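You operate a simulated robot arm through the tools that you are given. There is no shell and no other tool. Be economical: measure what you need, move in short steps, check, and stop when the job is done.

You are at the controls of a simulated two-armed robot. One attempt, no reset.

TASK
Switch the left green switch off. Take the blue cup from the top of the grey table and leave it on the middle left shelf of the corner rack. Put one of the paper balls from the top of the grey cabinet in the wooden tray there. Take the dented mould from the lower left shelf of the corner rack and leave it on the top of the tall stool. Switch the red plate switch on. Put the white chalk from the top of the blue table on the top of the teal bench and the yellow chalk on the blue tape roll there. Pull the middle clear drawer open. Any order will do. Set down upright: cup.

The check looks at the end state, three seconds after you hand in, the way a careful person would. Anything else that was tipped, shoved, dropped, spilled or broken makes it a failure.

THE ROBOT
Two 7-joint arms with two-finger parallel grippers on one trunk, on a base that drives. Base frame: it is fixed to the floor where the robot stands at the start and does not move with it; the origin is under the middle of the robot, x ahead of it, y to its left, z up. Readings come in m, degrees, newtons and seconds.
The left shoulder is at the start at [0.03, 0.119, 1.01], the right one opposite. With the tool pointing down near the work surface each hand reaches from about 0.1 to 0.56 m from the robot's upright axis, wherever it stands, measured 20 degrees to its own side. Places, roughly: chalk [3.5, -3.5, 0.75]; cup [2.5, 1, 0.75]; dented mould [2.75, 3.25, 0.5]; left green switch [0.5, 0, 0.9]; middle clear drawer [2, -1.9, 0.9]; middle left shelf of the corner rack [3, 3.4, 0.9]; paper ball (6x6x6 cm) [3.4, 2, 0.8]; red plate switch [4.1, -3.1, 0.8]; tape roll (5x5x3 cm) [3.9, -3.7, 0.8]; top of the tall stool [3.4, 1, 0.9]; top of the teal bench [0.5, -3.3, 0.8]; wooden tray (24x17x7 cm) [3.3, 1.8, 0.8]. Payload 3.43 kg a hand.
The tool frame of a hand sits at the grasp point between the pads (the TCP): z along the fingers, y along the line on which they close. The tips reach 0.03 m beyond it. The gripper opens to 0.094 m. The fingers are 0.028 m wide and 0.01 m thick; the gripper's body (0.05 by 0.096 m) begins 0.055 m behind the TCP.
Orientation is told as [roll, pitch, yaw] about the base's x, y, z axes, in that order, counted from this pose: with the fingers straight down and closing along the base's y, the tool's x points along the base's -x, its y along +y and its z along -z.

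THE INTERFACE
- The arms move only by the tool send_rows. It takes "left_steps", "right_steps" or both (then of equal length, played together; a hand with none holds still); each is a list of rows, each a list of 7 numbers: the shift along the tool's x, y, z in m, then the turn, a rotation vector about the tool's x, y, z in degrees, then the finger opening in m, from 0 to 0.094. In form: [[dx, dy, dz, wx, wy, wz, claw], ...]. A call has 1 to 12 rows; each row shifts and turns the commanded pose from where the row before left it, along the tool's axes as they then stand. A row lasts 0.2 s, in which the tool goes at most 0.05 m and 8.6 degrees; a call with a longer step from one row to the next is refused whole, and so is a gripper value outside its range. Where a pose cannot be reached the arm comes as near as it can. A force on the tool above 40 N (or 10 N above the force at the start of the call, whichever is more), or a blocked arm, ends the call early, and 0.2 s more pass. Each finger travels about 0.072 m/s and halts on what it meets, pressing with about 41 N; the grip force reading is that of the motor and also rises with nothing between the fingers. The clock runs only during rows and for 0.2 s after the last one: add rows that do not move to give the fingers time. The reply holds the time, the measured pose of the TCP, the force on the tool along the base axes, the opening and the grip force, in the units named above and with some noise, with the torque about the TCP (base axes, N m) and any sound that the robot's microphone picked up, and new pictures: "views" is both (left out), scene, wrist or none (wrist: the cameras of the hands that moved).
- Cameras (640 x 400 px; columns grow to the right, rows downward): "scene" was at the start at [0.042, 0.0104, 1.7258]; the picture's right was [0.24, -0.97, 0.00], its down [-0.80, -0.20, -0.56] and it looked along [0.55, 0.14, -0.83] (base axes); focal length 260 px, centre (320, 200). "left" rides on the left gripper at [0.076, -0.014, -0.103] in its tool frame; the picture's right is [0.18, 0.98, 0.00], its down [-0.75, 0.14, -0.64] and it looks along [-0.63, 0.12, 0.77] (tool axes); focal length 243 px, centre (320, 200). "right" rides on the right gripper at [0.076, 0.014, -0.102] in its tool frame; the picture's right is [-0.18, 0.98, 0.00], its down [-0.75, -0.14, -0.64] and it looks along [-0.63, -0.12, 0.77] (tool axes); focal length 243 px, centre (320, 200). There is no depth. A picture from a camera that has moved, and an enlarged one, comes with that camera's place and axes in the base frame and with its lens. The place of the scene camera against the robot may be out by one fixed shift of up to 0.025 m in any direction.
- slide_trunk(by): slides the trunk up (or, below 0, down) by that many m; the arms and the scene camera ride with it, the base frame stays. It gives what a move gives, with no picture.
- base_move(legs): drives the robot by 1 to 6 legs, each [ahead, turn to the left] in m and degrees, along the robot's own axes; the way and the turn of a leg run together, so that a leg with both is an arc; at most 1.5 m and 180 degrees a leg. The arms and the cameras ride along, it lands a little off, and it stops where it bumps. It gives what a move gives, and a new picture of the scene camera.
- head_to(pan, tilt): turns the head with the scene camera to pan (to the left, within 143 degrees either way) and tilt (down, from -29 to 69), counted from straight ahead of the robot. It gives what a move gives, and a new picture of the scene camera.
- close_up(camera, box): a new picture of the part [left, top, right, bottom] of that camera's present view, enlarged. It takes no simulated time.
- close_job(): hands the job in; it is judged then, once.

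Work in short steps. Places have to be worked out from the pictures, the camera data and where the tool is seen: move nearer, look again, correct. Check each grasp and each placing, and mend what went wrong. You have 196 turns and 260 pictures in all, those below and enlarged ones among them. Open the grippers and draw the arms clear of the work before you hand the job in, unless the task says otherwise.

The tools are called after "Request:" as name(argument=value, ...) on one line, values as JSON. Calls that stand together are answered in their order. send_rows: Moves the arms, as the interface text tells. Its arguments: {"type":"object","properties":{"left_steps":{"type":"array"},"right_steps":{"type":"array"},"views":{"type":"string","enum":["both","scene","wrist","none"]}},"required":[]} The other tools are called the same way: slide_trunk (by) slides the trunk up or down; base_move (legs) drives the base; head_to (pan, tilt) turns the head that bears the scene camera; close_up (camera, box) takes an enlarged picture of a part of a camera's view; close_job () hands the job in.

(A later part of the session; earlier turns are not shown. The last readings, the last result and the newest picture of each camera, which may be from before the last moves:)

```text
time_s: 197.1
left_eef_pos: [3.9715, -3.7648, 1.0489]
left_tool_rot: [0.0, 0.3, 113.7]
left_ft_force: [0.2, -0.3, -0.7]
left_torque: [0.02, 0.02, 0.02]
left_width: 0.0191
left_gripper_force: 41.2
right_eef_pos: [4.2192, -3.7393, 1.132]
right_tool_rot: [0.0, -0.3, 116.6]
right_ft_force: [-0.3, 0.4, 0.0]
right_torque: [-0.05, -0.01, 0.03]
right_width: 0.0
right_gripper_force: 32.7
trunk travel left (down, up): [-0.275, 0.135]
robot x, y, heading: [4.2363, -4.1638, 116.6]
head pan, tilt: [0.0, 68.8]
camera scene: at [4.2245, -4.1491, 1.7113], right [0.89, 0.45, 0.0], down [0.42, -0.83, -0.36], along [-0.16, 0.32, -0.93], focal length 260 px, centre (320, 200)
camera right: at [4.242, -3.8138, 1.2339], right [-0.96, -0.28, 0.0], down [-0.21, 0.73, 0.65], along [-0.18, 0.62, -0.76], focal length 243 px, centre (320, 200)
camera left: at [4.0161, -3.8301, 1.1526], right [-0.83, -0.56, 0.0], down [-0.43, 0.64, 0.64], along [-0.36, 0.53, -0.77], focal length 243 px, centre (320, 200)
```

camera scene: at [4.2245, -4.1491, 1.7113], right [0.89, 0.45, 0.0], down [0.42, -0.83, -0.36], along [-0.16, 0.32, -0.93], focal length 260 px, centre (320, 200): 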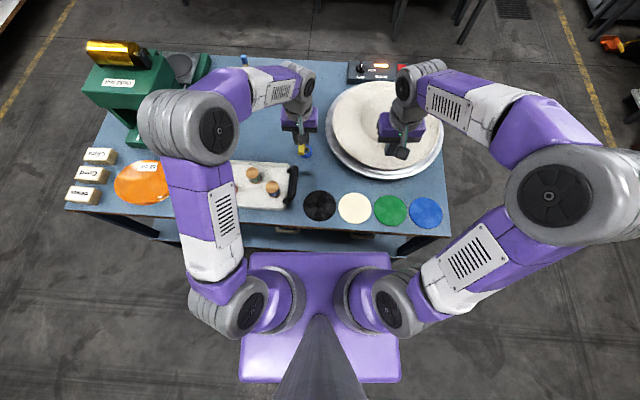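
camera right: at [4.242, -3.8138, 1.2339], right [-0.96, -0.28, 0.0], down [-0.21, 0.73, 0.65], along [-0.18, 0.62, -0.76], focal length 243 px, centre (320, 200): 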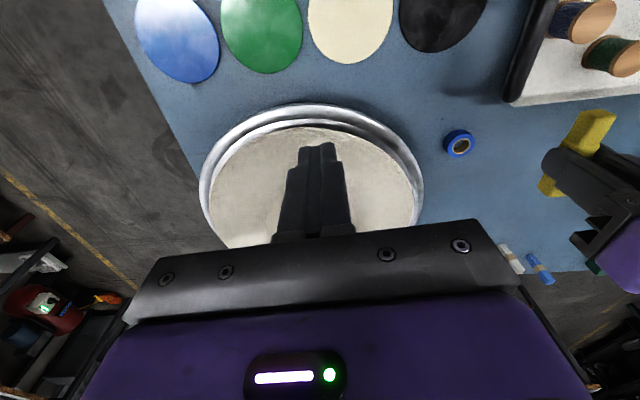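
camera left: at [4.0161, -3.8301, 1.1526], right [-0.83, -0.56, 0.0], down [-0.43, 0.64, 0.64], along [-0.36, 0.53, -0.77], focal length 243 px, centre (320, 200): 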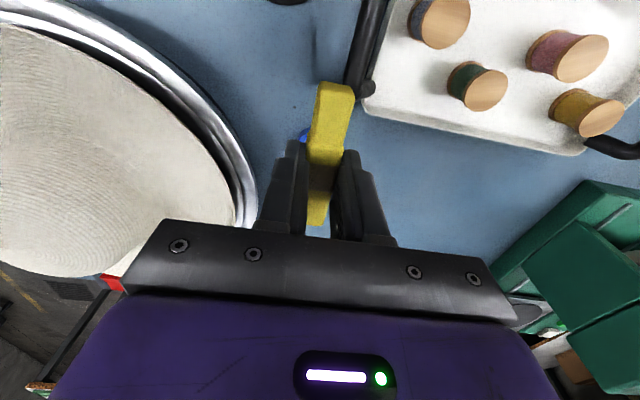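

Both wrist cameras put the roll at about (3.938, -3.69). I go down to z≈0.93 and forward 8.8 cm, then check.

Request:
send_rows(left_steps=[[0, 0, 0.045, 0, 0, 0, 0], [0, 0, 0.045, 0, 0, 0, 0], [0, 0, 0.03, 0, 0, 0, 0], [-0.044, 0, 0, 0, 0, 0, 0], [-0.044, 0, 0.0, 0, 0, 0, 0], [0, 0, 0, 0, 0, 0, 0]], views="wrist")

Request:
close_up(camera="right", box=[400, 80, 640, 230])

```text
time_s: 198.5
left_eef_pos: [3.9349, -3.6862, 0.9282]
left_tool_rot: [0.1, 0.3, 113.7]
left_ft_force: [0.3, 0.3, 0.0]
left_torque: [-0.01, 0.01, -0.01]
left_width: 0.0189
left_gripper_force: 41.4
right_eef_pos: [4.2202, -3.7404, 1.1331]
right_tool_rot: [0.0, -0.3, 116.5]
right_ft_force: [-0.7, -0.1, -0.8]
right_torque: [0.02, 0.03, 0.03]
right_width: 0.0
right_gripper_force: 33.2
trunk travel left (down, up): [-0.275, 0.135]
robot x, y, heading: [4.2295, -4.1674, 116.7]
head pan, tilt: [0.0, 68.8]
camera left: at [3.9801, -3.7504, 1.0312], right [-0.83, -0.56, 0.0], down [-0.43, 0.64, 0.64], along [-0.36, 0.53, -0.77], focal length 243 px, centre (320, 200)
```

left: 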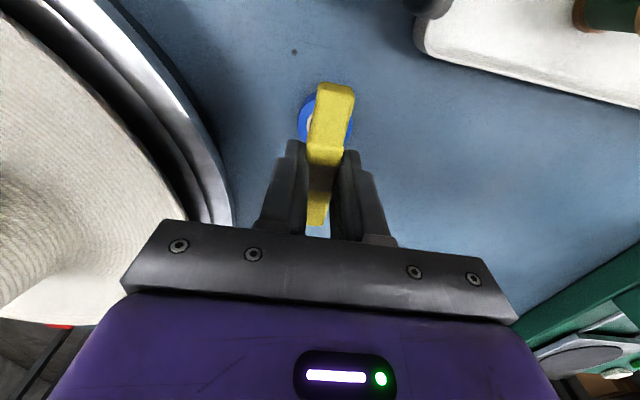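

```text
2.67 times, centred on (520, 155) of right
camera zoom: at [4.2422, -3.8143, 1.234], right [-0.96, -0.28, 0.0], down [-0.21, 0.73, 0.65], along [-0.18, 0.62, -0.76], focal length 647 px, centre (-213, 320)
```

zoom: 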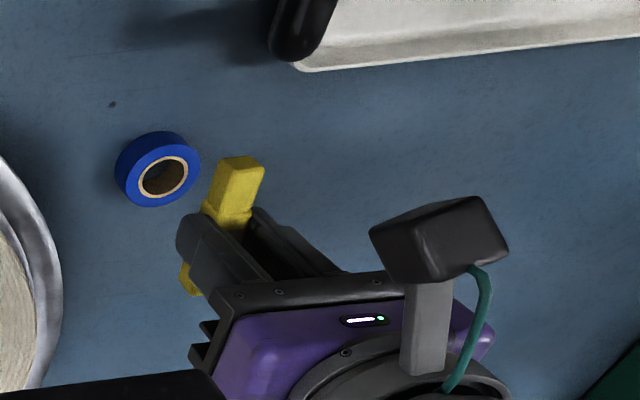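

Roll is beneath the chalk (centre ≈ (3.933, -3.684)). I lower it gently onto the roll.

Request:
send_rows(left_steps=[[-0.009, 0.002, 0.0, 0, 0, 0, 0], [0, 0, 0.03, 0, 0, 0, 0], [0, 0, 0.02, 0, 0, 0, 0], [0, 0, 0.006, 0, 0, 0, 0], [0, 0, 0.004, 0, 0, 0, 0], [0, 0, 0.003, 0, 0, 0, 0], [0, 0, 0, 0, 0, 0, 0]], views="wrist")

Request:
close_up(camera="right", box=[400, 80, 560, 180])

```text
time_s: 200.1
left_eef_pos: [3.9296, -3.6755, 0.8644]
left_tool_rot: [0.1, 0.3, 113.6]
left_ft_force: [-0.6, 1.1, -0.2]
left_torque: [-0.03, 0.03, -0.01]
left_width: 0.0189
left_gripper_force: 41.5
right_eef_pos: [4.2203, -3.7391, 1.1329]
right_tool_rot: [0.0, -0.3, 116.5]
right_ft_force: [0.3, -0.1, 0.6]
right_torque: [-0.04, -0.02, 0.02]
right_width: 0.0002
right_gripper_force: 33.0
trunk travel left (down, up): [-0.275, 0.135]
robot x, y, heading: [4.2352, -4.1666, 116.7]
head pan, tilt: [0.0, 68.8]
camera left: at [3.9745, -3.7415, 0.9673], right [-0.83, -0.56, 0.0], down [-0.43, 0.64, 0.64], along [-0.36, 0.53, -0.77], focal length 243 px, centre (320, 200)
```

left: 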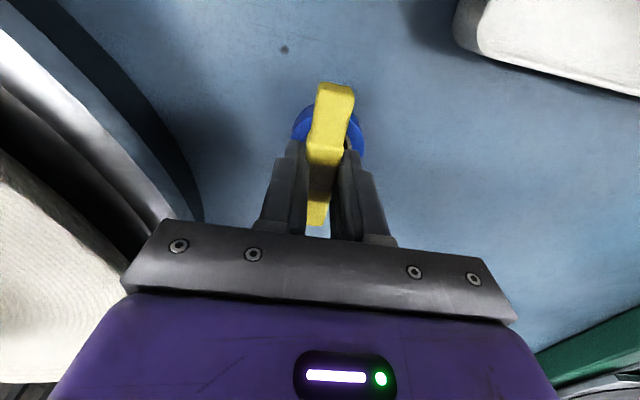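

```text
4.00 times, centred on (480, 130) of right
camera zoom: at [4.242, -3.8138, 1.2339], right [-0.96, -0.28, 0.0], down [-0.21, 0.73, 0.65], along [-0.18, 0.62, -0.76], focal length 970 px, centre (-320, 480)
```

zoom: 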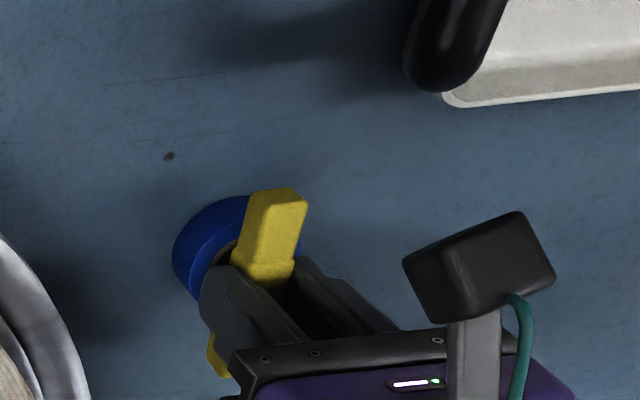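

Nearly touching and centred. A few more millimetres down, feeling for contact.

Request:
send_rows(left_steps=[[0.004, 0, 0.002, 0, 0, 0, 0], [0, 0, 0.002, 0, 0, 0, 0], [0, 0, 0.002, 0, 0, 0, 0], [0, 0, 0, 0, 0, 0, 0]], views="none")

```text
time_s: 201.1
left_eef_pos: [3.9315, -3.6791, 0.8582]
left_tool_rot: [0.0, 0.2, 113.7]
left_ft_force: [-0.2, 0.0, -0.5]
left_torque: [-0.01, -0.01, -0.03]
left_width: 0.019
left_gripper_force: 40.8
right_eef_pos: [4.2189, -3.7399, 1.1335]
right_tool_rot: [-0.1, -0.2, 116.5]
right_ft_force: [0.3, 0.3, 0.2]
right_torque: [-0.02, 0.03, 0.02]
right_width: 0.0
right_gripper_force: 33.0
trunk travel left (down, up): [-0.275, 0.135]
robot x, y, heading: [4.2354, -4.1664, 116.5]
head pan, tilt: [0.0, 68.8]
```

Request:
send_rows(left_steps=[[0, 0, 0.002, 0, 0, 0, 0], [0, 0, 0.002, 0, 0, 0, 0], [0, 0, 0, 0, 0, 0, 0]], views="none")

Request:
close_up(camera="left", box=[250, 60, 410, 160])

```text
time_s: 201.9
left_eef_pos: [3.931, -3.6807, 0.8547]
left_tool_rot: [0.0, 0.3, 113.7]
left_ft_force: [-0.5, -0.7, -0.9]
left_torque: [0.0, 0.01, 0.02]
left_width: 0.0192
left_gripper_force: 41.3
right_eef_pos: [4.2188, -3.7392, 1.1326]
right_tool_rot: [0.1, -0.3, 116.6]
right_ft_force: [-0.4, 0.5, 0.7]
right_torque: [0.02, -0.02, 0.03]
right_width: 0.0
right_gripper_force: 32.6
trunk travel left (down, up): [-0.275, 0.135]
robot x, y, heading: [4.2343, -4.168, 116.7]
head pan, tilt: [0.0, 68.8]
```

```text
4.00 times, centred on (330, 110) of left
camera zoom: at [3.9762, -3.746, 0.9576], right [-0.83, -0.56, 0.0], down [-0.43, 0.64, 0.64], along [-0.36, 0.53, -0.77], focal length 970 px, centre (280, 560)
```

zoom: 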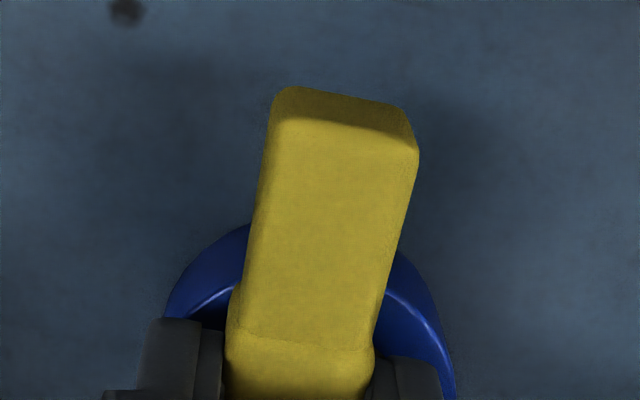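

Request:
send_rows(left_steps=[[0, 0, 0.002, 0, 0, 0, 0], [0, 0, 0.002, 0, 0, 0, 0], [0, 0, 0.002, 0, 0, 0, 0], [0, 0, 0, 0, 0, 0, 0]], views="none")

```text
time_s: 202.9
left_eef_pos: [3.9315, -3.6805, 0.8537]
left_tool_rot: [-0.2, -0.2, 113.8]
left_ft_force: [0.0, -3.1, 37.3]
left_torque: [-0.38, -0.03, -0.03]
left_width: 0.019
left_gripper_force: 41.3
right_eef_pos: [4.2225, -3.7416, 1.1341]
right_tool_rot: [0.0, -0.5, 116.6]
right_ft_force: [-0.3, -1.0, -0.2]
right_torque: [0.02, 0.01, -0.01]
right_width: 0.0
right_gripper_force: 32.4
trunk travel left (down, up): [-0.275, 0.135]
robot x, y, heading: [4.2267, -4.1656, 116.6]
head pan, tilt: [0.0, 68.8]
```

Contact. I ease up to relieve the force, then open.

Request:
send_rows(left_steps=[[0, 0, -0.005, 0, 0, 0, 0], [0, 0, 0, 0, 0, 0, 0.019], [0, 0, 0, 0, 0, 0, 0.024], [0, 0, 0, 0, 0, 0, 0.034], [0, 0, 0, 0, 0, 0, 0.04], [0, 0, 0, 0, 0, 0, 0.04]], views="wrist")

```text
time_s: 204.3
left_eef_pos: [3.9313, -3.6804, 0.8543]
left_tool_rot: [0.0, 0.2, 113.6]
left_ft_force: [0.7, 1.0, 0.2]
left_torque: [0.01, 0.0, 0.04]
left_width: 0.04
left_gripper_force: 0.0
right_eef_pos: [4.219, -3.7384, 1.1324]
right_tool_rot: [0.0, -0.3, 116.7]
right_ft_force: [-0.3, 0.9, 0.4]
right_torque: [0.0, 0.0, -0.01]
right_width: 0.0003
right_gripper_force: 32.8
trunk travel left (down, up): [-0.275, 0.135]
robot x, y, heading: [4.2287, -4.1663, 116.6]
head pan, tilt: [0.0, 68.8]
camera left: at [3.9759, -3.7454, 0.957], right [-0.83, -0.56, 0.0], down [-0.43, 0.64, 0.64], along [-0.36, 0.53, -0.77], focal length 243 px, centre (320, 200)
```

left: 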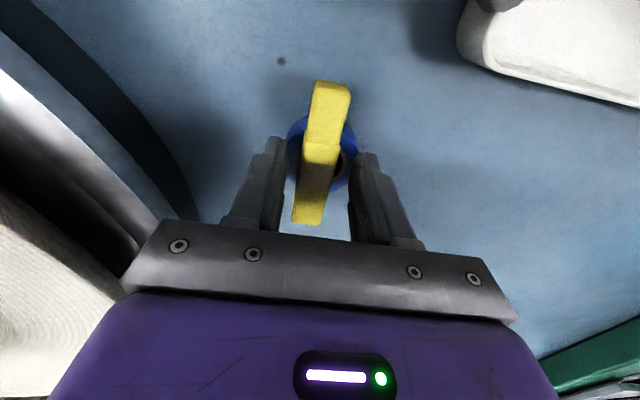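

The chalk rests on the roll. I lift the hand straight up.

Request:
send_rows(left_steps=[[0, 0, -0.01, 0, 0, 0, 0.04], [0, 0, -0.03, 0, 0, 0, 0.04], [0, 0, -0.045, 0, 0, 0, 0.04], [0, 0, -0.045, 0, 0, 0, 0.04], [0.02, 0, -0.045, 0, 0, 0, 0.04], [0.03, 0, -0.04, 0, 0, 0, 0.04], [0.0, 0, -0.04, 0, 0, 0, 0.04], [0, 0, 0, 0, 0, 0, 0.04]], views="wrist")

Request:
close_up(camera="right", box=[400, 80, 560, 180])

```text
time_s: 206.1
left_eef_pos: [3.9498, -3.7252, 1.1086]
left_tool_rot: [0.0, 0.2, 113.6]
left_ft_force: [-0.1, 0.1, 0.1]
left_torque: [0.01, 0.02, 0.01]
left_width: 0.0397
left_gripper_force: 0.1
right_eef_pos: [4.2191, -3.7387, 1.1328]
right_tool_rot: [0.1, -0.3, 116.7]
right_ft_force: [-0.3, 0.2, -0.4]
right_torque: [-0.04, 0.0, 0.01]
right_width: 0.0
right_gripper_force: 32.1
trunk travel left (down, up): [-0.275, 0.135]
robot x, y, heading: [4.2358, -4.1633, 116.8]
head pan, tilt: [0.0, 68.8]
camera left: at [3.9947, -3.79, 1.212], right [-0.83, -0.56, 0.0], down [-0.43, 0.64, 0.64], along [-0.36, 0.53, -0.77], focal length 243 px, centre (320, 200)
```

left: 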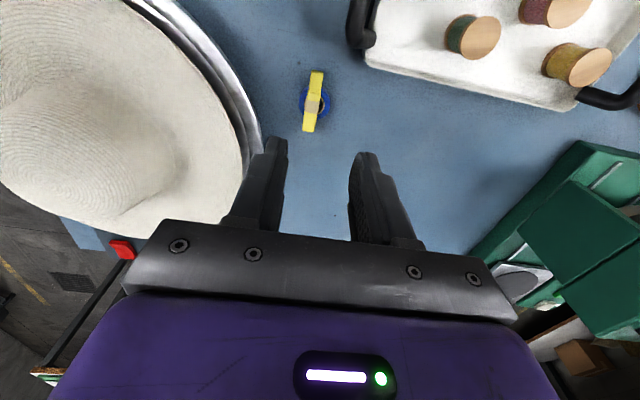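

```text
4.00 times, centred on (480, 130) of right
camera zoom: at [4.2421, -3.8139, 1.2339], right [-0.96, -0.28, 0.0], down [-0.21, 0.73, 0.65], along [-0.18, 0.62, -0.76], focal length 970 px, centre (-320, 480)
```

zoom: 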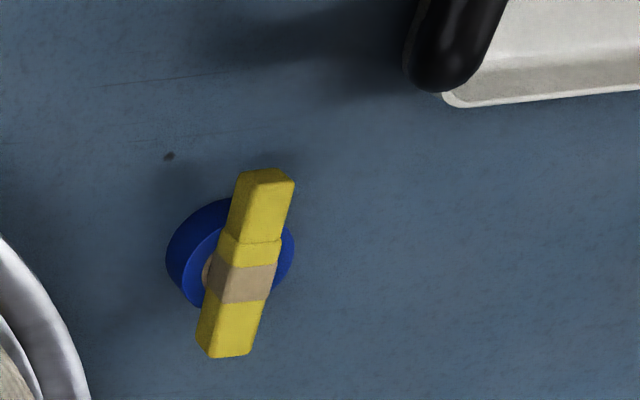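

The yellow chalk lies well on the roll. Now I drive around the other end of the table back to its near side for the white chalk.

Request:
base_move(legs=[[-0.17, 0], [0, 88.5], [1.48, 0]])

Request:
head_to(pan=-30, tilt=40)

```text
time_s: 218.2
left_eef_pos: [2.5275, -5.2008, 1.1092]
left_tool_rot: [0.0, 0.1, -158.7]
left_ft_force: [0.4, 0.0, 0.2]
left_torque: [0.02, 0.0, 0.02]
left_width: 0.0401
left_gripper_force: 0.1
right_eef_pos: [2.553, -4.9336, 1.1335]
right_tool_rot: [0.0, -0.2, -155.7]
right_ft_force: [0.8, 0.3, 0.2]
right_torque: [-0.02, -0.02, 0.01]
right_width: 0.0
right_gripper_force: 32.9
trunk travel left (down, up): [-0.275, 0.135]
robot x, y, heading: [2.9793, -4.9352, -155.5]
head pan, tilt: [0.0, 68.8]
camera scene: at [2.9591, -4.9543, 1.7113], right [-0.41, 0.91, 0.0], down [0.85, 0.38, -0.36], along [-0.33, -0.15, -0.93], focal length 260 px, centre (320, 200)
```

scene: 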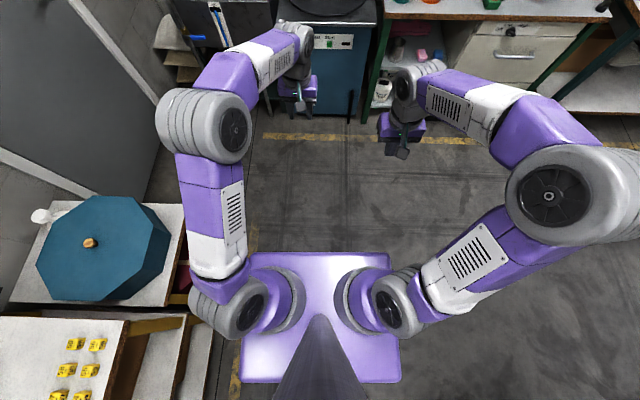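

```text
time_s: 219.2
left_eef_pos: [2.5271, -5.2023, 1.1076]
left_tool_rot: [0.0, 0.2, -158.8]
left_ft_force: [-0.6, -0.3, 0.6]
left_torque: [0.03, 0.01, 0.0]
left_width: 0.0399
left_gripper_force: 0.0
right_eef_pos: [2.5533, -4.9333, 1.1329]
right_tool_rot: [0.0, -0.2, -155.7]
right_ft_force: [0.6, -0.5, -0.4]
right_torque: [0.0, 0.02, -0.01]
right_width: 0.0
right_gripper_force: 33.3
trunk travel left (down, up): [-0.275, 0.135]
robot x, y, heading: [2.9828, -4.9403, -155.8]
head pan, tilt: [-30.0, 40.0]
camera scene: at [2.9256, -4.9229, 1.7473], right [0.1, 1.0, 0.0], down [0.64, -0.06, -0.77], along [-0.76, 0.07, -0.64], focal length 260 px, centre (320, 200)
```

scene: 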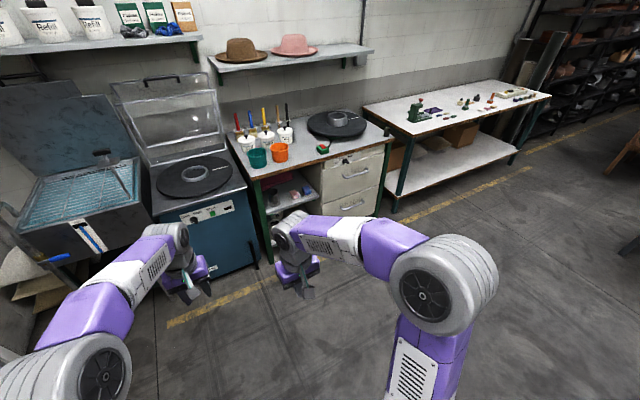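

Request:
base_move(legs=[[0, -90], [1.0, 0], [0.95, 0], [0, -90], [1.28, 0], [0, -90]])

Request:
head_to(pan=-5, tilt=50)

```text
time_s: 246.4
left_eef_pos: [3.7053, -3.069, 1.1082]
left_tool_rot: [0.0, 0.3, -66.1]
left_ft_force: [0.0, 0.0, -0.4]
left_torque: [-0.02, -0.03, 0.02]
left_width: 0.04
left_gripper_force: 0.0
right_eef_pos: [3.4355, -3.0561, 1.1321]
right_tool_rot: [0.1, -0.2, -63.1]
right_ft_force: [0.2, -0.5, -1.0]
right_torque: [-0.02, 0.0, 0.0]
right_width: 0.0004
right_gripper_force: 32.9
trunk travel left (down, up): [-0.275, 0.135]
robot x, y, heading: [3.4232, -2.6237, -63.1]
head pan, tilt: [-30.0, 40.0]
camera scene: at [3.4046, -2.694, 1.7474], right [-1.0, 0.05, 0.0], down [0.03, 0.64, -0.77], along [-0.04, -0.77, -0.64], focal length 260 px, centre (320, 200)
```

scene: 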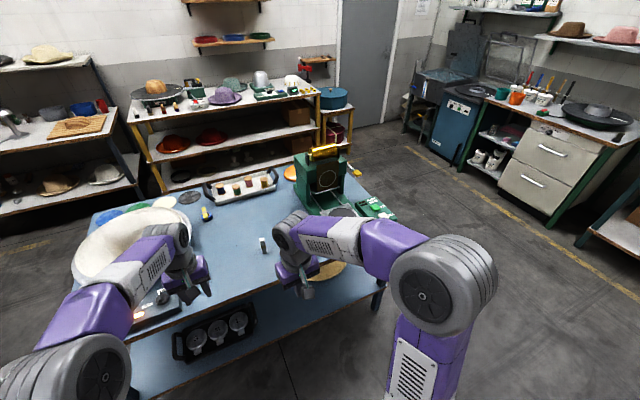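

```text
time_s: 247.3
left_eef_pos: [3.7053, -3.0699, 1.1092]
left_tool_rot: [0.0, 0.2, -66.1]
left_ft_force: [0.3, -0.4, -0.4]
left_torque: [-0.04, 0.0, 0.02]
left_width: 0.0398
left_gripper_force: 0.2
right_eef_pos: [3.4358, -3.0555, 1.1321]
right_tool_rot: [-0.1, -0.3, -63.1]
right_ft_force: [-0.5, 0.8, -0.2]
right_torque: [0.02, 0.0, 0.02]
right_width: 0.0002
right_gripper_force: 32.7
trunk travel left (down, up): [-0.275, 0.135]
robot x, y, heading: [3.4184, -2.6253, -63.1]
head pan, tilt: [-5.0, 50.0]
camera scene: at [3.438, -2.6805, 1.7333], right [-0.93, -0.37, 0.0], down [-0.29, 0.71, -0.64], along [0.24, -0.6, -0.77], focal length 260 px, centre (320, 200)
```

scene: 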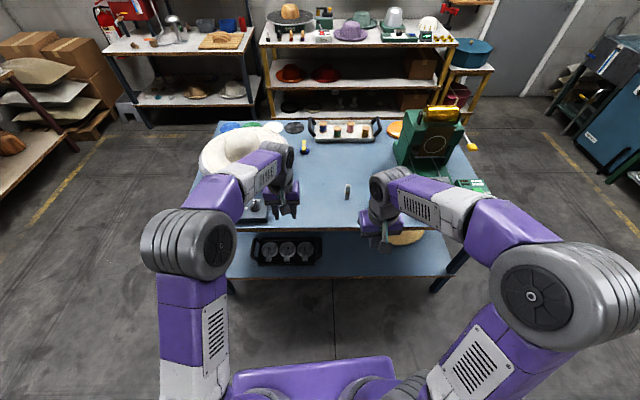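

White chalk stands at about (3.605, -3.44). I drive 0.33 m forward and open the right gripper, then view by wrist.

Request:
base_move(legs=[[0.33, 0]])

Request:
send_rows(right_steps=[[0, 0, 0.03, 0, 0, 0, 0.02], [0, 0, 0.03, 0, 0, 0, 0.045], [0, 0, 0.03, 0, 0, 0, 0.05], [0, 0, 0, 0, 0, 0, 0.05]], views="wrist")

```text
time_s: 249.5
left_eef_pos: [3.8486, -3.3604, 1.1082]
left_tool_rot: [0.0, 0.2, -66.5]
left_ft_force: [0.3, -0.4, -0.4]
left_torque: [0.0, -0.01, 0.0]
left_width: 0.0401
left_gripper_force: 0.1
right_eef_pos: [3.5788, -3.3453, 1.1332]
right_tool_rot: [0.0, -0.3, -63.6]
right_ft_force: [0.3, -0.5, 0.1]
right_torque: [0.0, 0.01, -0.04]
right_width: 0.0
right_gripper_force: 33.0
trunk travel left (down, up): [-0.275, 0.135]
robot x, y, heading: [3.5698, -2.9163, -63.1]
head pan, tilt: [-5.0, 50.0]
camera scene: at [3.584, -2.9703, 1.7332], right [-0.93, -0.37, 0.0], down [-0.28, 0.71, -0.64], along [0.24, -0.6, -0.77], focal length 260 px, centre (320, 200)
```

scene: 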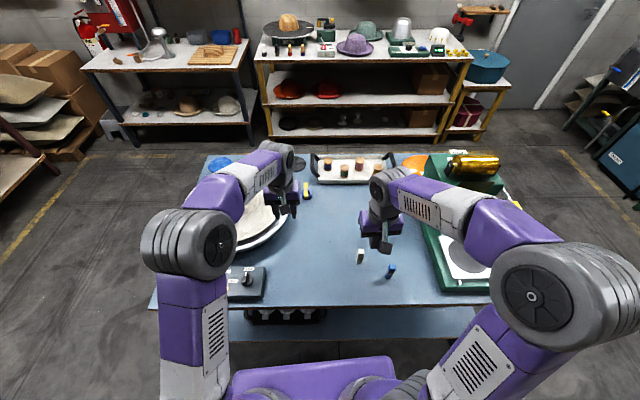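

```text
time_s: 250.5
left_eef_pos: [3.8484, -3.3592, 1.1094]
left_tool_rot: [-0.1, 0.2, -66.4]
left_ft_force: [-0.2, -0.7, 0.7]
left_torque: [-0.03, -0.05, 0.01]
left_width: 0.0399
left_gripper_force: 0.0
right_eef_pos: [3.5776, -3.3434, 1.0409]
right_tool_rot: [0.0, -0.3, -63.6]
right_ft_force: [-0.3, -0.3, -0.2]
right_torque: [0.02, -0.02, -0.01]
right_width: 0.0499
right_gripper_force: 0.0
trunk travel left (down, up): [-0.275, 0.135]
robot x, y, heading: [3.5684, -2.9175, -63.4]
head pan, tilt: [-5.0, 50.0]
camera right: at [3.5576, -3.2672, 1.1418], right [0.96, 0.27, 0.0], down [0.21, -0.73, 0.65], along [0.18, -0.62, -0.76], focal length 243 px, centre (320, 200)
```

right: 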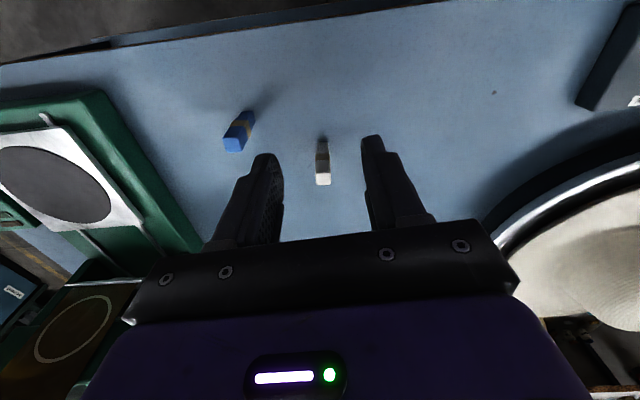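

White chalk at about (3.61, -3.437), top ≈0.89. I move over it at height, lower to just above, and check.

Request:
send_rows(right_steps=[[-0.035, -0.006, 0.0, 0, 0, 0, 0.05], [-0.035, -0.006, 0.0, 0, 0, 0, 0.05], [-0.028, 0, 0.03, 0, 0, 0, 0.05], [0, 0, 0.04, 0, 0, 0, 0.05], [0, 0, 0.03, 0, 0, 0, 0.05], [0, 0, 0, 0, 0, 0, 0.05]], views="wrist")

```text
time_s: 251.9
left_eef_pos: [3.8479, -3.3602, 1.1087]
left_tool_rot: [0.0, 0.2, -66.6]
left_ft_force: [0.1, -0.2, -0.3]
left_torque: [-0.01, -0.02, 0.0]
left_width: 0.0399
left_gripper_force: 0.1
right_eef_pos: [3.6132, -3.4349, 0.9426]
right_tool_rot: [0.0, -0.4, -63.5]
right_ft_force: [-0.4, -0.5, -0.2]
right_torque: [0.0, 0.01, -0.03]
right_width: 0.0503
right_gripper_force: 0.0
trunk travel left (down, up): [-0.275, 0.135]
robot x, y, heading: [3.5643, -2.9168, -63.4]
head pan, tilt: [-5.0, 50.0]
camera right: at [3.5925, -3.3598, 1.0433], right [0.96, 0.27, 0.0], down [0.21, -0.73, 0.65], along [0.18, -0.62, -0.76], focal length 243 px, centre (320, 200)
```

right: 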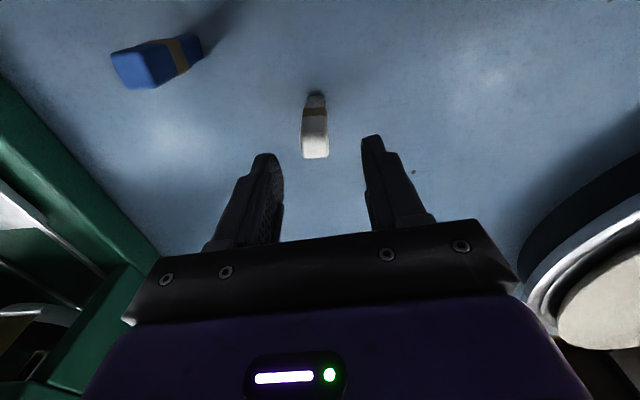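

Aligned. I lower 7.5 cm to straddle the chalk's upper half and close gently.

Request:
send_rows(right_steps=[[0, -0.003, 0.02, 0, 0, 0, 0.05], [-0.003, 0, 0.02, 0, 0, 0, 0.05], [0, 0, 0.02, 0, 0, 0, 0.05], [0, 0, 0.013, 0, 0, 0, 0.05], [0, 0, 0, 0, 0, 0, 0.05], [0, 0, 0, 0, 0, 0, 0.035], [0, 0, 0, 0, 0, 0, 0.02], [0, 0, 0, 0, 0, 0, 0.0], [0, 0, 0, 0, 0, 0, 0.0]], views="wrist")

```text
time_s: 253.9
left_eef_pos: [3.847, -3.3601, 1.1085]
left_tool_rot: [0.0, 0.1, -66.5]
left_ft_force: [-0.3, 0.5, 0.2]
left_torque: [-0.03, 0.02, 0.01]
left_width: 0.04
left_gripper_force: 0.0
right_eef_pos: [3.611, -3.4419, 0.8707]
right_tool_rot: [0.1, -0.3, -63.5]
right_ft_force: [-0.4, -0.4, -0.5]
right_torque: [0.05, -0.01, -0.02]
right_width: 0.0223
right_gripper_force: 40.9
trunk travel left (down, up): [-0.275, 0.135]
robot x, y, heading: [3.5649, -2.9198, -63.4]
head pan, tilt: [-5.0, 50.0]
camera right: at [3.5898, -3.3665, 0.972], right [0.96, 0.27, 0.0], down [0.21, -0.73, 0.65], along [0.18, -0.62, -0.76], focal length 243 px, centre (320, 200)
```

right: 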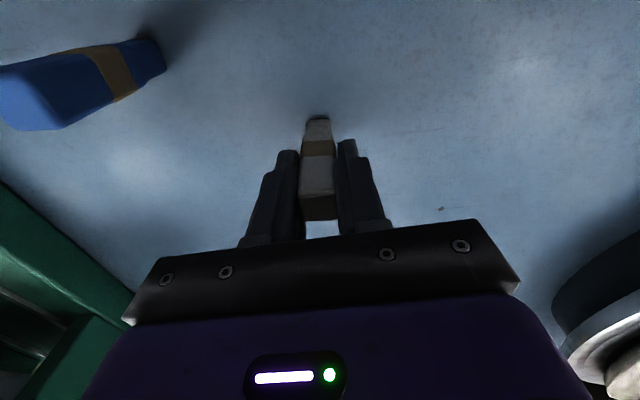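

Got it (2.2 cm wide, held upright). I lift and drive to the teal bench.

Request:
send_rows(right_steps=[[0, 0, -0.02, 0, 0, 0, 0], [0, 0, -0.045, 0, 0, 0, 0], [0, 0, -0.045, 0, 0, 0, 0], [0, 0, -0.045, 0, 0, 0, 0], [0.02, 0, -0.045, 0, 0, 0, 0], [0.02, 0, -0.04, 0, 0, 0, 0], [0, 0, 0, 0, 0, 0, 0]], views="wrist")

Request:
base_move(legs=[[-0.4, 0], [0, -91.6], [1.4, 0]])

Request:
head_to(pan=-15, tilt=40)

```text
time_s: 255.5
left_eef_pos: [3.8484, -3.3598, 1.1083]
left_tool_rot: [0.0, 0.2, -66.5]
left_ft_force: [0.0, -0.5, 0.0]
left_torque: [0.03, 0.02, -0.01]
left_width: 0.0398
left_gripper_force: 0.1
right_eef_pos: [3.5973, -3.408, 1.1096]
right_tool_rot: [0.1, -0.3, -63.5]
right_ft_force: [1.0, 0.0, 0.0]
right_torque: [-0.01, -0.03, 0.02]
right_width: 0.0225
right_gripper_force: 40.5
trunk travel left (down, up): [-0.275, 0.135]
robot x, y, heading: [3.5646, -2.9185, -63.5]
head pan, tilt: [-5.0, 50.0]
camera right: at [3.5765, -3.3323, 1.21], right [0.96, 0.27, 0.0], down [0.21, -0.73, 0.65], along [0.18, -0.62, -0.76], focal length 243 px, centre (320, 200)
```

right: 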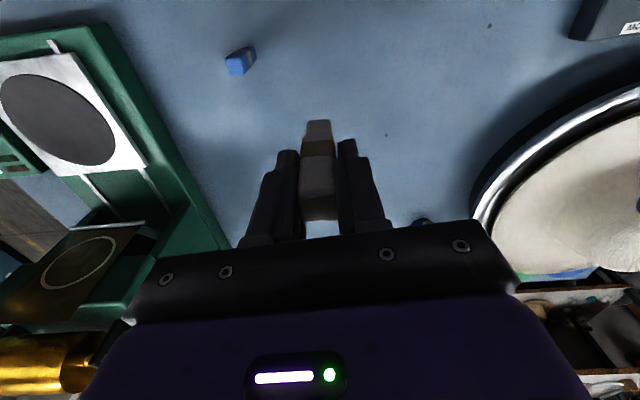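

```text
time_s: 268.5
left_eef_pos: [1.6504, -3.4764, 1.1088]
left_tool_rot: [0.0, 0.1, -157.4]
left_ft_force: [0.7, -0.9, -0.5]
left_torque: [-0.02, -0.05, 0.02]
left_width: 0.0399
left_gripper_force: 0.1
right_eef_pos: [1.6075, -3.2231, 1.1074]
right_tool_rot: [0.1, -0.2, -154.4]
right_ft_force: [-1.0, 0.2, 0.7]
right_torque: [-0.04, -0.04, 0.02]
right_width: 0.0214
right_gripper_force: 41.3
trunk travel left (down, up): [-0.275, 0.135]
robot x, y, heading: [2.0946, -3.2035, -154.6]
head pan, tilt: [-5.0, 50.0]
camera scene: at [2.0545, -3.2227, 1.7332], right [-0.35, 0.94, 0.0], down [0.72, 0.27, -0.64], along [-0.6, -0.23, -0.77], focal length 260 px, centre (320, 200)
```

scene: 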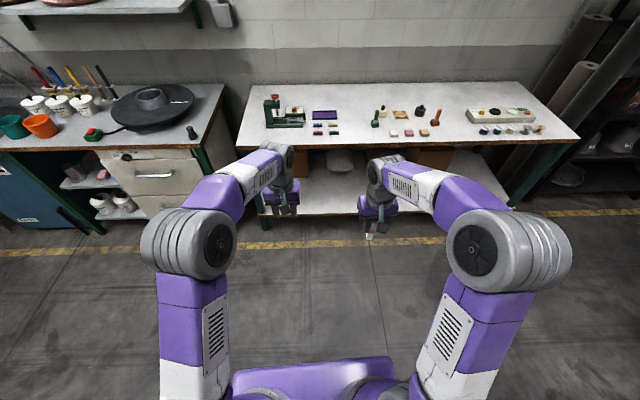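

```text
time_s: 269.3
left_eef_pos: [1.6509, -3.4766, 1.1086]
left_tool_rot: [0.0, 0.2, -157.4]
left_ft_force: [0.5, 0.6, 0.1]
left_torque: [0.02, -0.03, 0.0]
left_width: 0.0402
left_gripper_force: 0.0
right_eef_pos: [1.6066, -3.2246, 1.1081]
right_tool_rot: [0.0, -0.3, -154.6]
right_ft_force: [0.3, 0.6, -0.4]
right_torque: [0.01, 0.02, -0.02]
right_width: 0.0213
right_gripper_force: 41.1
trunk travel left (down, up): [-0.275, 0.135]
robot x, y, heading: [2.0962, -3.2005, -154.7]
head pan, tilt: [-15.0, 40.0]
camera scene: at [2.0433, -3.2112, 1.7474], right [-0.18, 0.98, 0.0], down [0.63, 0.12, -0.77], along [-0.75, -0.14, -0.64], focal length 260 px, centre (320, 200)
```

scene: 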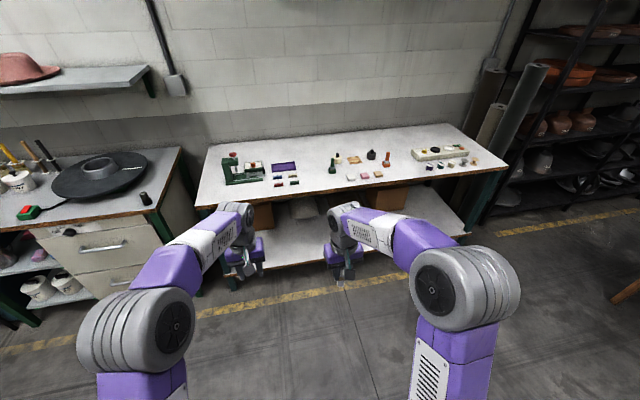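

The bench has plenty of free room between the tiles and the stamps. I turn slightly right and drive 0.85 m up to it.

Request:
base_move(legs=[[0, -5], [0.83, 0]])

Request:
send_rows(right_steps=[[0, 0, 0.0, 0, 0, 0, 0], [0, 0, 0, 0, 0, 0, 0]], views="wrist")

```text
time_s: 274.1
left_eef_pos: [0.8677, -3.712, 1.109]
left_tool_rot: [0.0, 0.2, -163.2]
left_ft_force: [-0.2, -0.2, -0.1]
left_torque: [0.02, -0.03, -0.06]
left_width: 0.0401
left_gripper_force: 0.1
right_eef_pos: [0.849, -3.4582, 1.1089]
right_tool_rot: [-0.1, -0.3, -160.2]
right_ft_force: [-0.2, -0.6, -0.6]
right_torque: [0.0, -0.04, -0.02]
right_width: 0.0214
right_gripper_force: 41.1
trunk travel left (down, up): [-0.275, 0.135]
robot x, y, heading: [1.3391, -3.4822, -160.0]
head pan, tilt: [-15.0, 40.0]
camera scene: at [1.2848, -3.4862, 1.7474], right [-0.09, 1.0, 0.0], down [0.64, 0.06, -0.77], along [-0.76, -0.07, -0.64], focal length 260 px, centre (320, 200)
```

scene: 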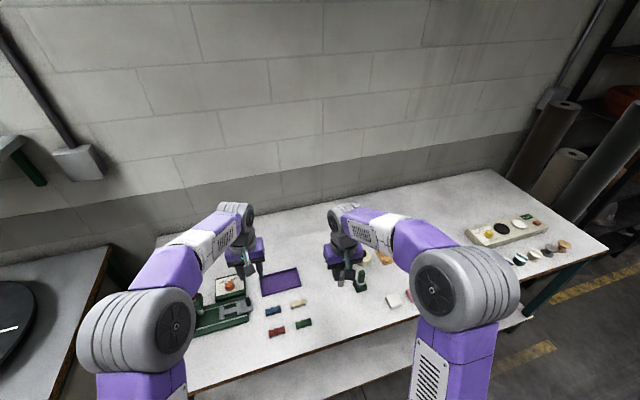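

```text
time_s: 274.7
left_eef_pos: [0.8671, -3.7118, 1.1076]
left_tool_rot: [-0.2, 0.3, -163.0]
left_ft_force: [0.0, -0.5, 1.2]
left_torque: [-0.01, -0.03, -0.02]
left_width: 0.0399
left_gripper_force: 0.1
right_eef_pos: [0.8485, -3.4571, 1.1092]
right_tool_rot: [0.0, -0.4, -160.1]
right_ft_force: [-1.2, 0.4, -0.8]
right_torque: [0.01, 0.03, -0.02]
right_width: 0.0212
right_gripper_force: 41.0
trunk travel left (down, up): [-0.275, 0.135]
robot x, y, heading: [1.3416, -3.4819, -159.7]
head pan, tilt: [-15.0, 40.0]
camera right: at [0.9267, -3.4436, 1.21], right [0.16, -0.99, 0.0], down [-0.75, -0.12, 0.65], along [-0.64, -0.11, -0.76], focal length 243 px, centre (320, 200)
```

right: 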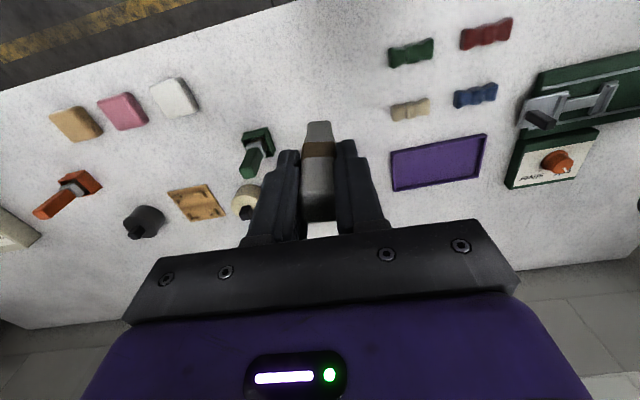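

There is a clear spot ahead of the hand. I move 6 cm forward and lower the chalk toward the bench.

Request:
send_rows(right_steps=[[-0.03, 0, 0.03, 0, 0, 0, 0], [-0.03, 0, 0.035, 0, 0, 0, 0], [0, 0, 0.045, 0, 0, 0, 0], [0, 0, 0.045, 0, 0, 0, 0], [0, 0, 0.03, 0, 0, 0, 0], [0, 0, 0.02, 0, 0, 0, 0], [0, 0, 0, 0, 0, 0, 0]], views="wrist")

```text
time_s: 276.1
left_eef_pos: [0.8688, -3.7122, 1.1079]
left_tool_rot: [0.1, 0.2, -163.2]
left_ft_force: [-0.6, 0.2, -0.5]
left_torque: [-0.01, -0.02, -0.02]
left_width: 0.0402
left_gripper_force: 0.1
right_eef_pos: [0.7926, -3.4766, 0.9105]
right_tool_rot: [0.1, -0.6, -160.2]
right_ft_force: [5.4, 1.2, 14.5]
right_torque: [0.1, -0.48, 0.04]
right_width: 0.0213
right_gripper_force: 41.2
trunk travel left (down, up): [-0.275, 0.135]
robot x, y, heading: [1.339, -3.485, -159.8]
head pan, tilt: [-15.0, 40.0]
stopped in row 7 (right hand): the force on the tool passed its limit at 42 N (the readings are from after the stop); the commanded pose is now the measured one
camera right: at [0.8706, -3.4637, 1.0112], right [0.16, -0.99, 0.0], down [-0.75, -0.12, 0.65], along [-0.64, -0.1, -0.76], focal length 243 px, centre (320, 200)
```

right: 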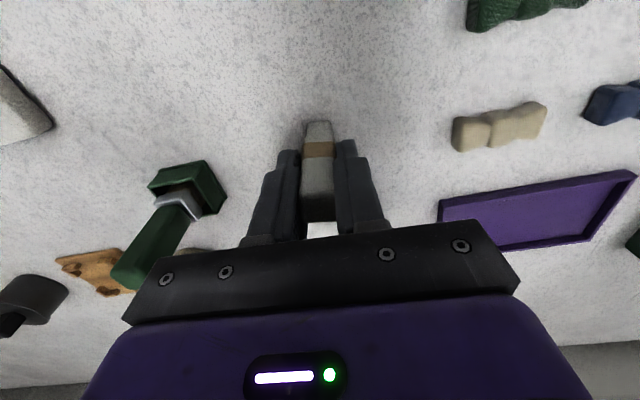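

The chalk has touched the bench (z≈0.84). I relieve slightly and open the fingers.

Request:
send_rows(right_steps=[[0, 0, -0.001, 0, 0, 0, 0.0], [0, 0, 0, 0, 0, 0, 0.021], [0, 0, 0, 0, 0, 0, 0.026], [0, 0, 0, 0, 0, 0, 0.035], [0, 0, 0, 0, 0, 0, 0.045], [0, 0, 0, 0, 0, 0, 0.05], [0, 0, 0, 0, 0, 0, 0.05]], views="wrist")

```text
time_s: 277.7
left_eef_pos: [0.8681, -3.7119, 1.1085]
left_tool_rot: [0.0, 0.3, -163.2]
left_ft_force: [0.2, -0.7, 0.6]
left_torque: [0.01, 0.02, 0.0]
left_width: 0.04
left_gripper_force: 0.0
right_eef_pos: [0.7916, -3.4771, 0.9102]
right_tool_rot: [0.0, -0.5, -160.1]
right_ft_force: [0.8, 0.0, -0.9]
right_torque: [-0.04, 0.0, 0.04]
right_width: 0.0502
right_gripper_force: 0.0
trunk travel left (down, up): [-0.275, 0.135]
robot x, y, heading: [1.3401, -3.4856, -159.7]
head pan, tilt: [-15.0, 40.0]
camera right: at [0.87, -3.4637, 1.0107], right [0.16, -0.99, 0.0], down [-0.75, -0.12, 0.65], along [-0.64, -0.1, -0.76], focal length 243 px, centre (320, 200)
```

right: 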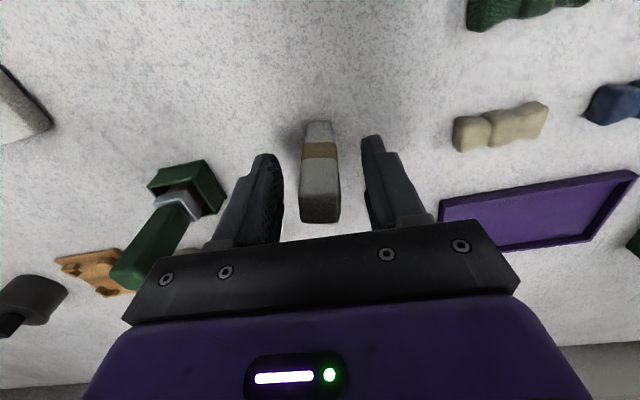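

The chalk stands free. I lift straight up.

Request:
send_rows(right_steps=[[0, 0, -0.03, 0, 0, 0, 0.05], [0, 0, -0.045, 0, 0, 0, 0.05], [0, 0, -0.045, 0, 0, 0, 0.05], [0, 0, -0.045, 0, 0, 0, 0.05], [0, 0, -0.045, 0, 0, 0, 0.05], [0, 0, 0, 0, 0, 0, 0.05]], views="wrist")

```text
time_s: 279.1
left_eef_pos: [0.8675, -3.7117, 1.1089]
left_tool_rot: [0.0, 0.2, -163.1]
left_ft_force: [-0.2, 0.2, 0.3]
left_torque: [-0.02, 0.01, 0.01]
left_width: 0.0398
left_gripper_force: 0.0
right_eef_pos: [0.7932, -3.4773, 1.1193]
right_tool_rot: [0.1, -0.5, -160.1]
right_ft_force: [-0.3, -0.3, -0.1]
right_torque: [0.01, -0.03, 0.01]
right_width: 0.0499
right_gripper_force: 0.0
trunk travel left (down, up): [-0.275, 0.135]
robot x, y, heading: [1.3388, -3.4799, -160.0]
head pan, tilt: [-15.0, 40.0]
camera right: at [0.8706, -3.4642, 1.2199], right [0.16, -0.99, 0.0], down [-0.75, -0.12, 0.65], along [-0.64, -0.11, -0.76], focal length 243 px, centre (320, 200)
```

right: 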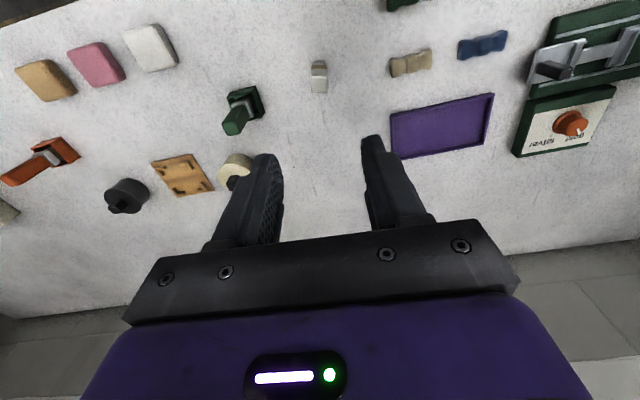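

White chalk is placed. Next the cup side: I drive along the open lane between the tables to the far end of the room.

Request:
base_move(legs=[[-0.4, 0], [0, -175], [1.5, 0], [1.5, 0], [0.4, 0], [0, 90]])

Request:
head_to(pan=0, tilt=30)

```text
time_s: 308.4
left_eef_pos: [4.5313, -1.6188, 1.1084]
left_tool_rot: [0.0, 0.1, 107.6]
left_ft_force: [-0.4, 0.1, -0.1]
left_torque: [0.0, 0.01, -0.02]
left_width: 0.0401
left_gripper_force: 0.0
right_eef_pos: [4.7644, -1.5407, 1.1186]
right_tool_rot: [0.0, -0.5, 110.5]
right_ft_force: [0.2, -0.8, 0.3]
right_torque: [0.0, -0.01, -0.01]
right_width: 0.0498
right_gripper_force: 0.0
trunk travel left (down, up): [-0.275, 0.135]
robot x, y, heading: [4.7666, -2.0859, 110.5]
head pan, tilt: [-15.0, 40.0]
camera scene: at [4.7707, -2.0366, 1.7474], right [1.0, 0.1, 0.0], down [0.06, -0.64, -0.77], along [-0.08, 0.76, -0.64], focal length 260 px, centre (320, 200)
```

scene: 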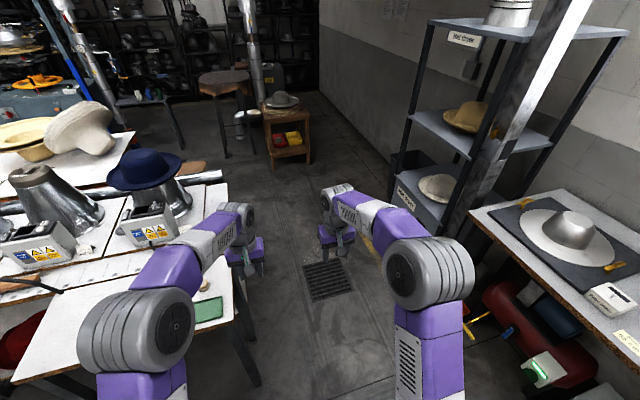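

```text
time_s: 309.1
left_eef_pos: [4.5309, -1.6183, 1.1089]
left_tool_rot: [0.0, 0.2, 107.6]
left_ft_force: [-0.5, 0.8, -0.8]
left_torque: [-0.01, 0.0, 0.0]
left_width: 0.0399
left_gripper_force: 0.1
right_eef_pos: [4.7649, -1.5403, 1.1188]
right_tool_rot: [0.0, -0.5, 110.5]
right_ft_force: [0.2, -0.3, 0.4]
right_torque: [0.0, 0.0, 0.0]
right_width: 0.0499
right_gripper_force: 0.1
trunk travel left (down, up): [-0.275, 0.135]
robot x, y, heading: [4.7681, -2.0863, 110.5]
head pan, tilt: [0.0, 30.0]
camera scene: at [4.7476, -2.0364, 1.7627], right [0.94, 0.35, 0.0], down [0.18, -0.47, -0.87], along [-0.3, 0.81, -0.5], focal length 260 px, centre (320, 200)
```

scene: 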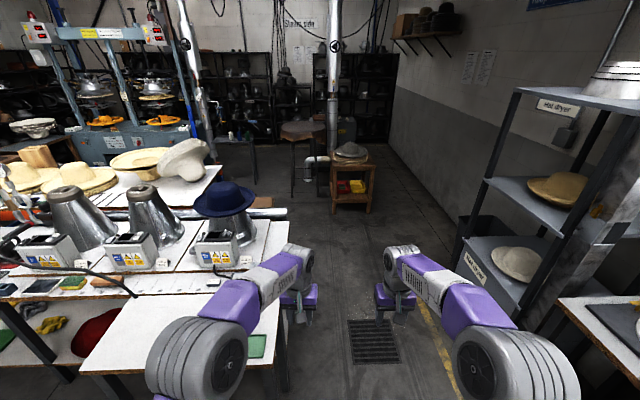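

The two stools, the dark corner rack and the cup's small table lie ahead beyond the table end. I take the wide lane on the right and stop at mid-way to look.

Request:
base_move(legs=[[0, -17], [1.4, 0], [0, 21.5]])

Request:
head_to(pan=10, tilt=30)

```text
time_s: 318.2
left_eef_pos: [4.4327, -0.2285, 1.1085]
left_tool_rot: [0.0, 0.2, 110.4]
left_ft_force: [-0.4, 0.9, 0.2]
left_torque: [-0.01, 0.0, 0.0]
left_width: 0.04
left_gripper_force: 0.1
right_eef_pos: [4.6627, -0.1388, 1.1179]
right_tool_rot: [0.0, -0.5, 113.5]
right_ft_force: [-0.5, 0.2, 0.0]
right_torque: [0.0, 0.01, 0.02]
right_width: 0.0505
right_gripper_force: 0.1
trunk travel left (down, up): [-0.275, 0.135]
robot x, y, heading: [4.6913, -0.6829, 113.5]
head pan, tilt: [0.0, 30.0]
camera scene: at [4.6711, -0.6364, 1.7628], right [0.92, 0.4, 0.0], down [0.2, -0.46, -0.87], along [-0.35, 0.79, -0.5], focal length 260 px, centre (320, 200)
```

scene: 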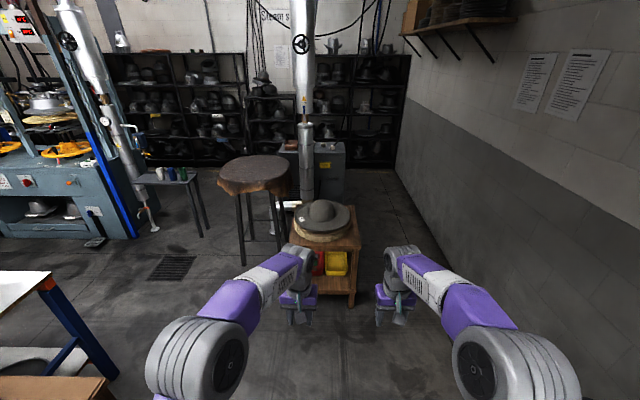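

```text
time_s: 318.9
left_eef_pos: [4.4345, -0.2286, 1.1092]
left_tool_rot: [0.0, 0.2, 110.5]
left_ft_force: [-0.2, -0.3, -0.2]
left_torque: [-0.01, 0.02, 0.0]
left_width: 0.0399
left_gripper_force: 0.0
right_eef_pos: [4.6643, -0.1388, 1.1191]
right_tool_rot: [0.0, -0.5, 113.4]
right_ft_force: [-0.4, 0.5, 0.5]
right_torque: [0.0, 0.0, 0.0]
right_width: 0.0502
right_gripper_force: 0.0
trunk travel left (down, up): [-0.275, 0.135]
robot x, y, heading: [4.6933, -0.6821, 113.8]
head pan, tilt: [10.0, 30.0]
camera scene: at [4.6579, -0.6437, 1.7628], right [0.83, 0.55, 0.0], down [0.28, -0.42, -0.87], along [-0.48, 0.72, -0.5], focal length 260 px, centre (320, 200)
```

scene: 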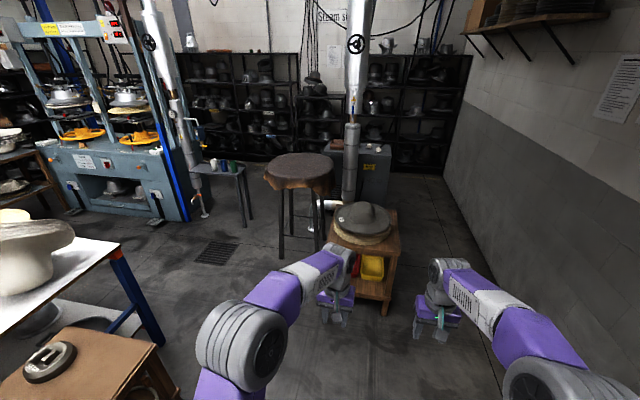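

Request:
close_up(camera="scene", box=[180, 130, 420, 280])

Request:
close_up(camera="scene", box=[280, 40, 480, 180])

```text
2.67 times, centred on (300, 205) of scene
camera zoom: at [4.6579, -0.6437, 1.7628], right [0.83, 0.55, 0.0], down [0.28, -0.42, -0.87], along [-0.48, 0.72, -0.5], focal length 692 px, centre (373, 187)
```

zoom: 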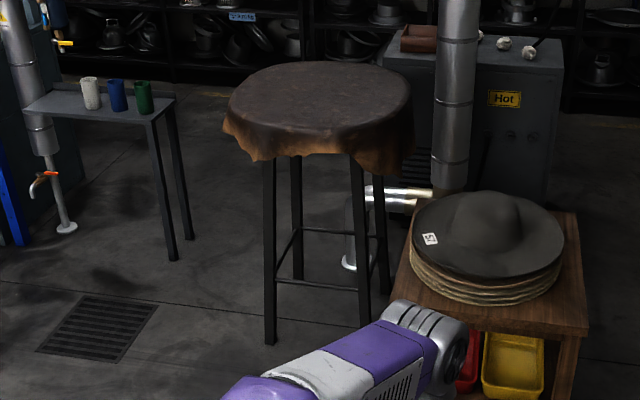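

```text
2.86 times, centred on (380, 110) of scene
camera zoom: at [4.6579, -0.6437, 1.7628], right [0.83, 0.55, 0.0], down [0.28, -0.42, -0.87], along [-0.48, 0.72, -0.5], focal length 741 px, centre (149, 457)
```

zoom: 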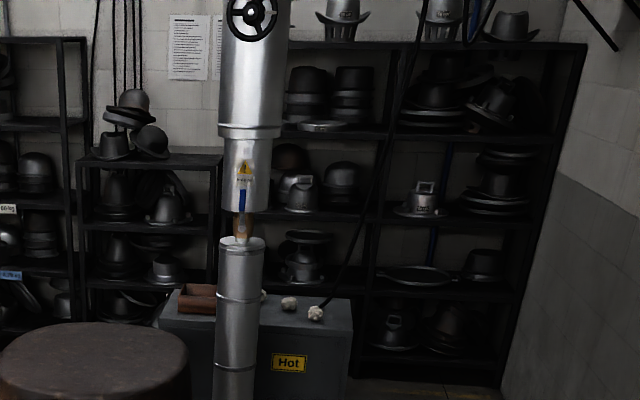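

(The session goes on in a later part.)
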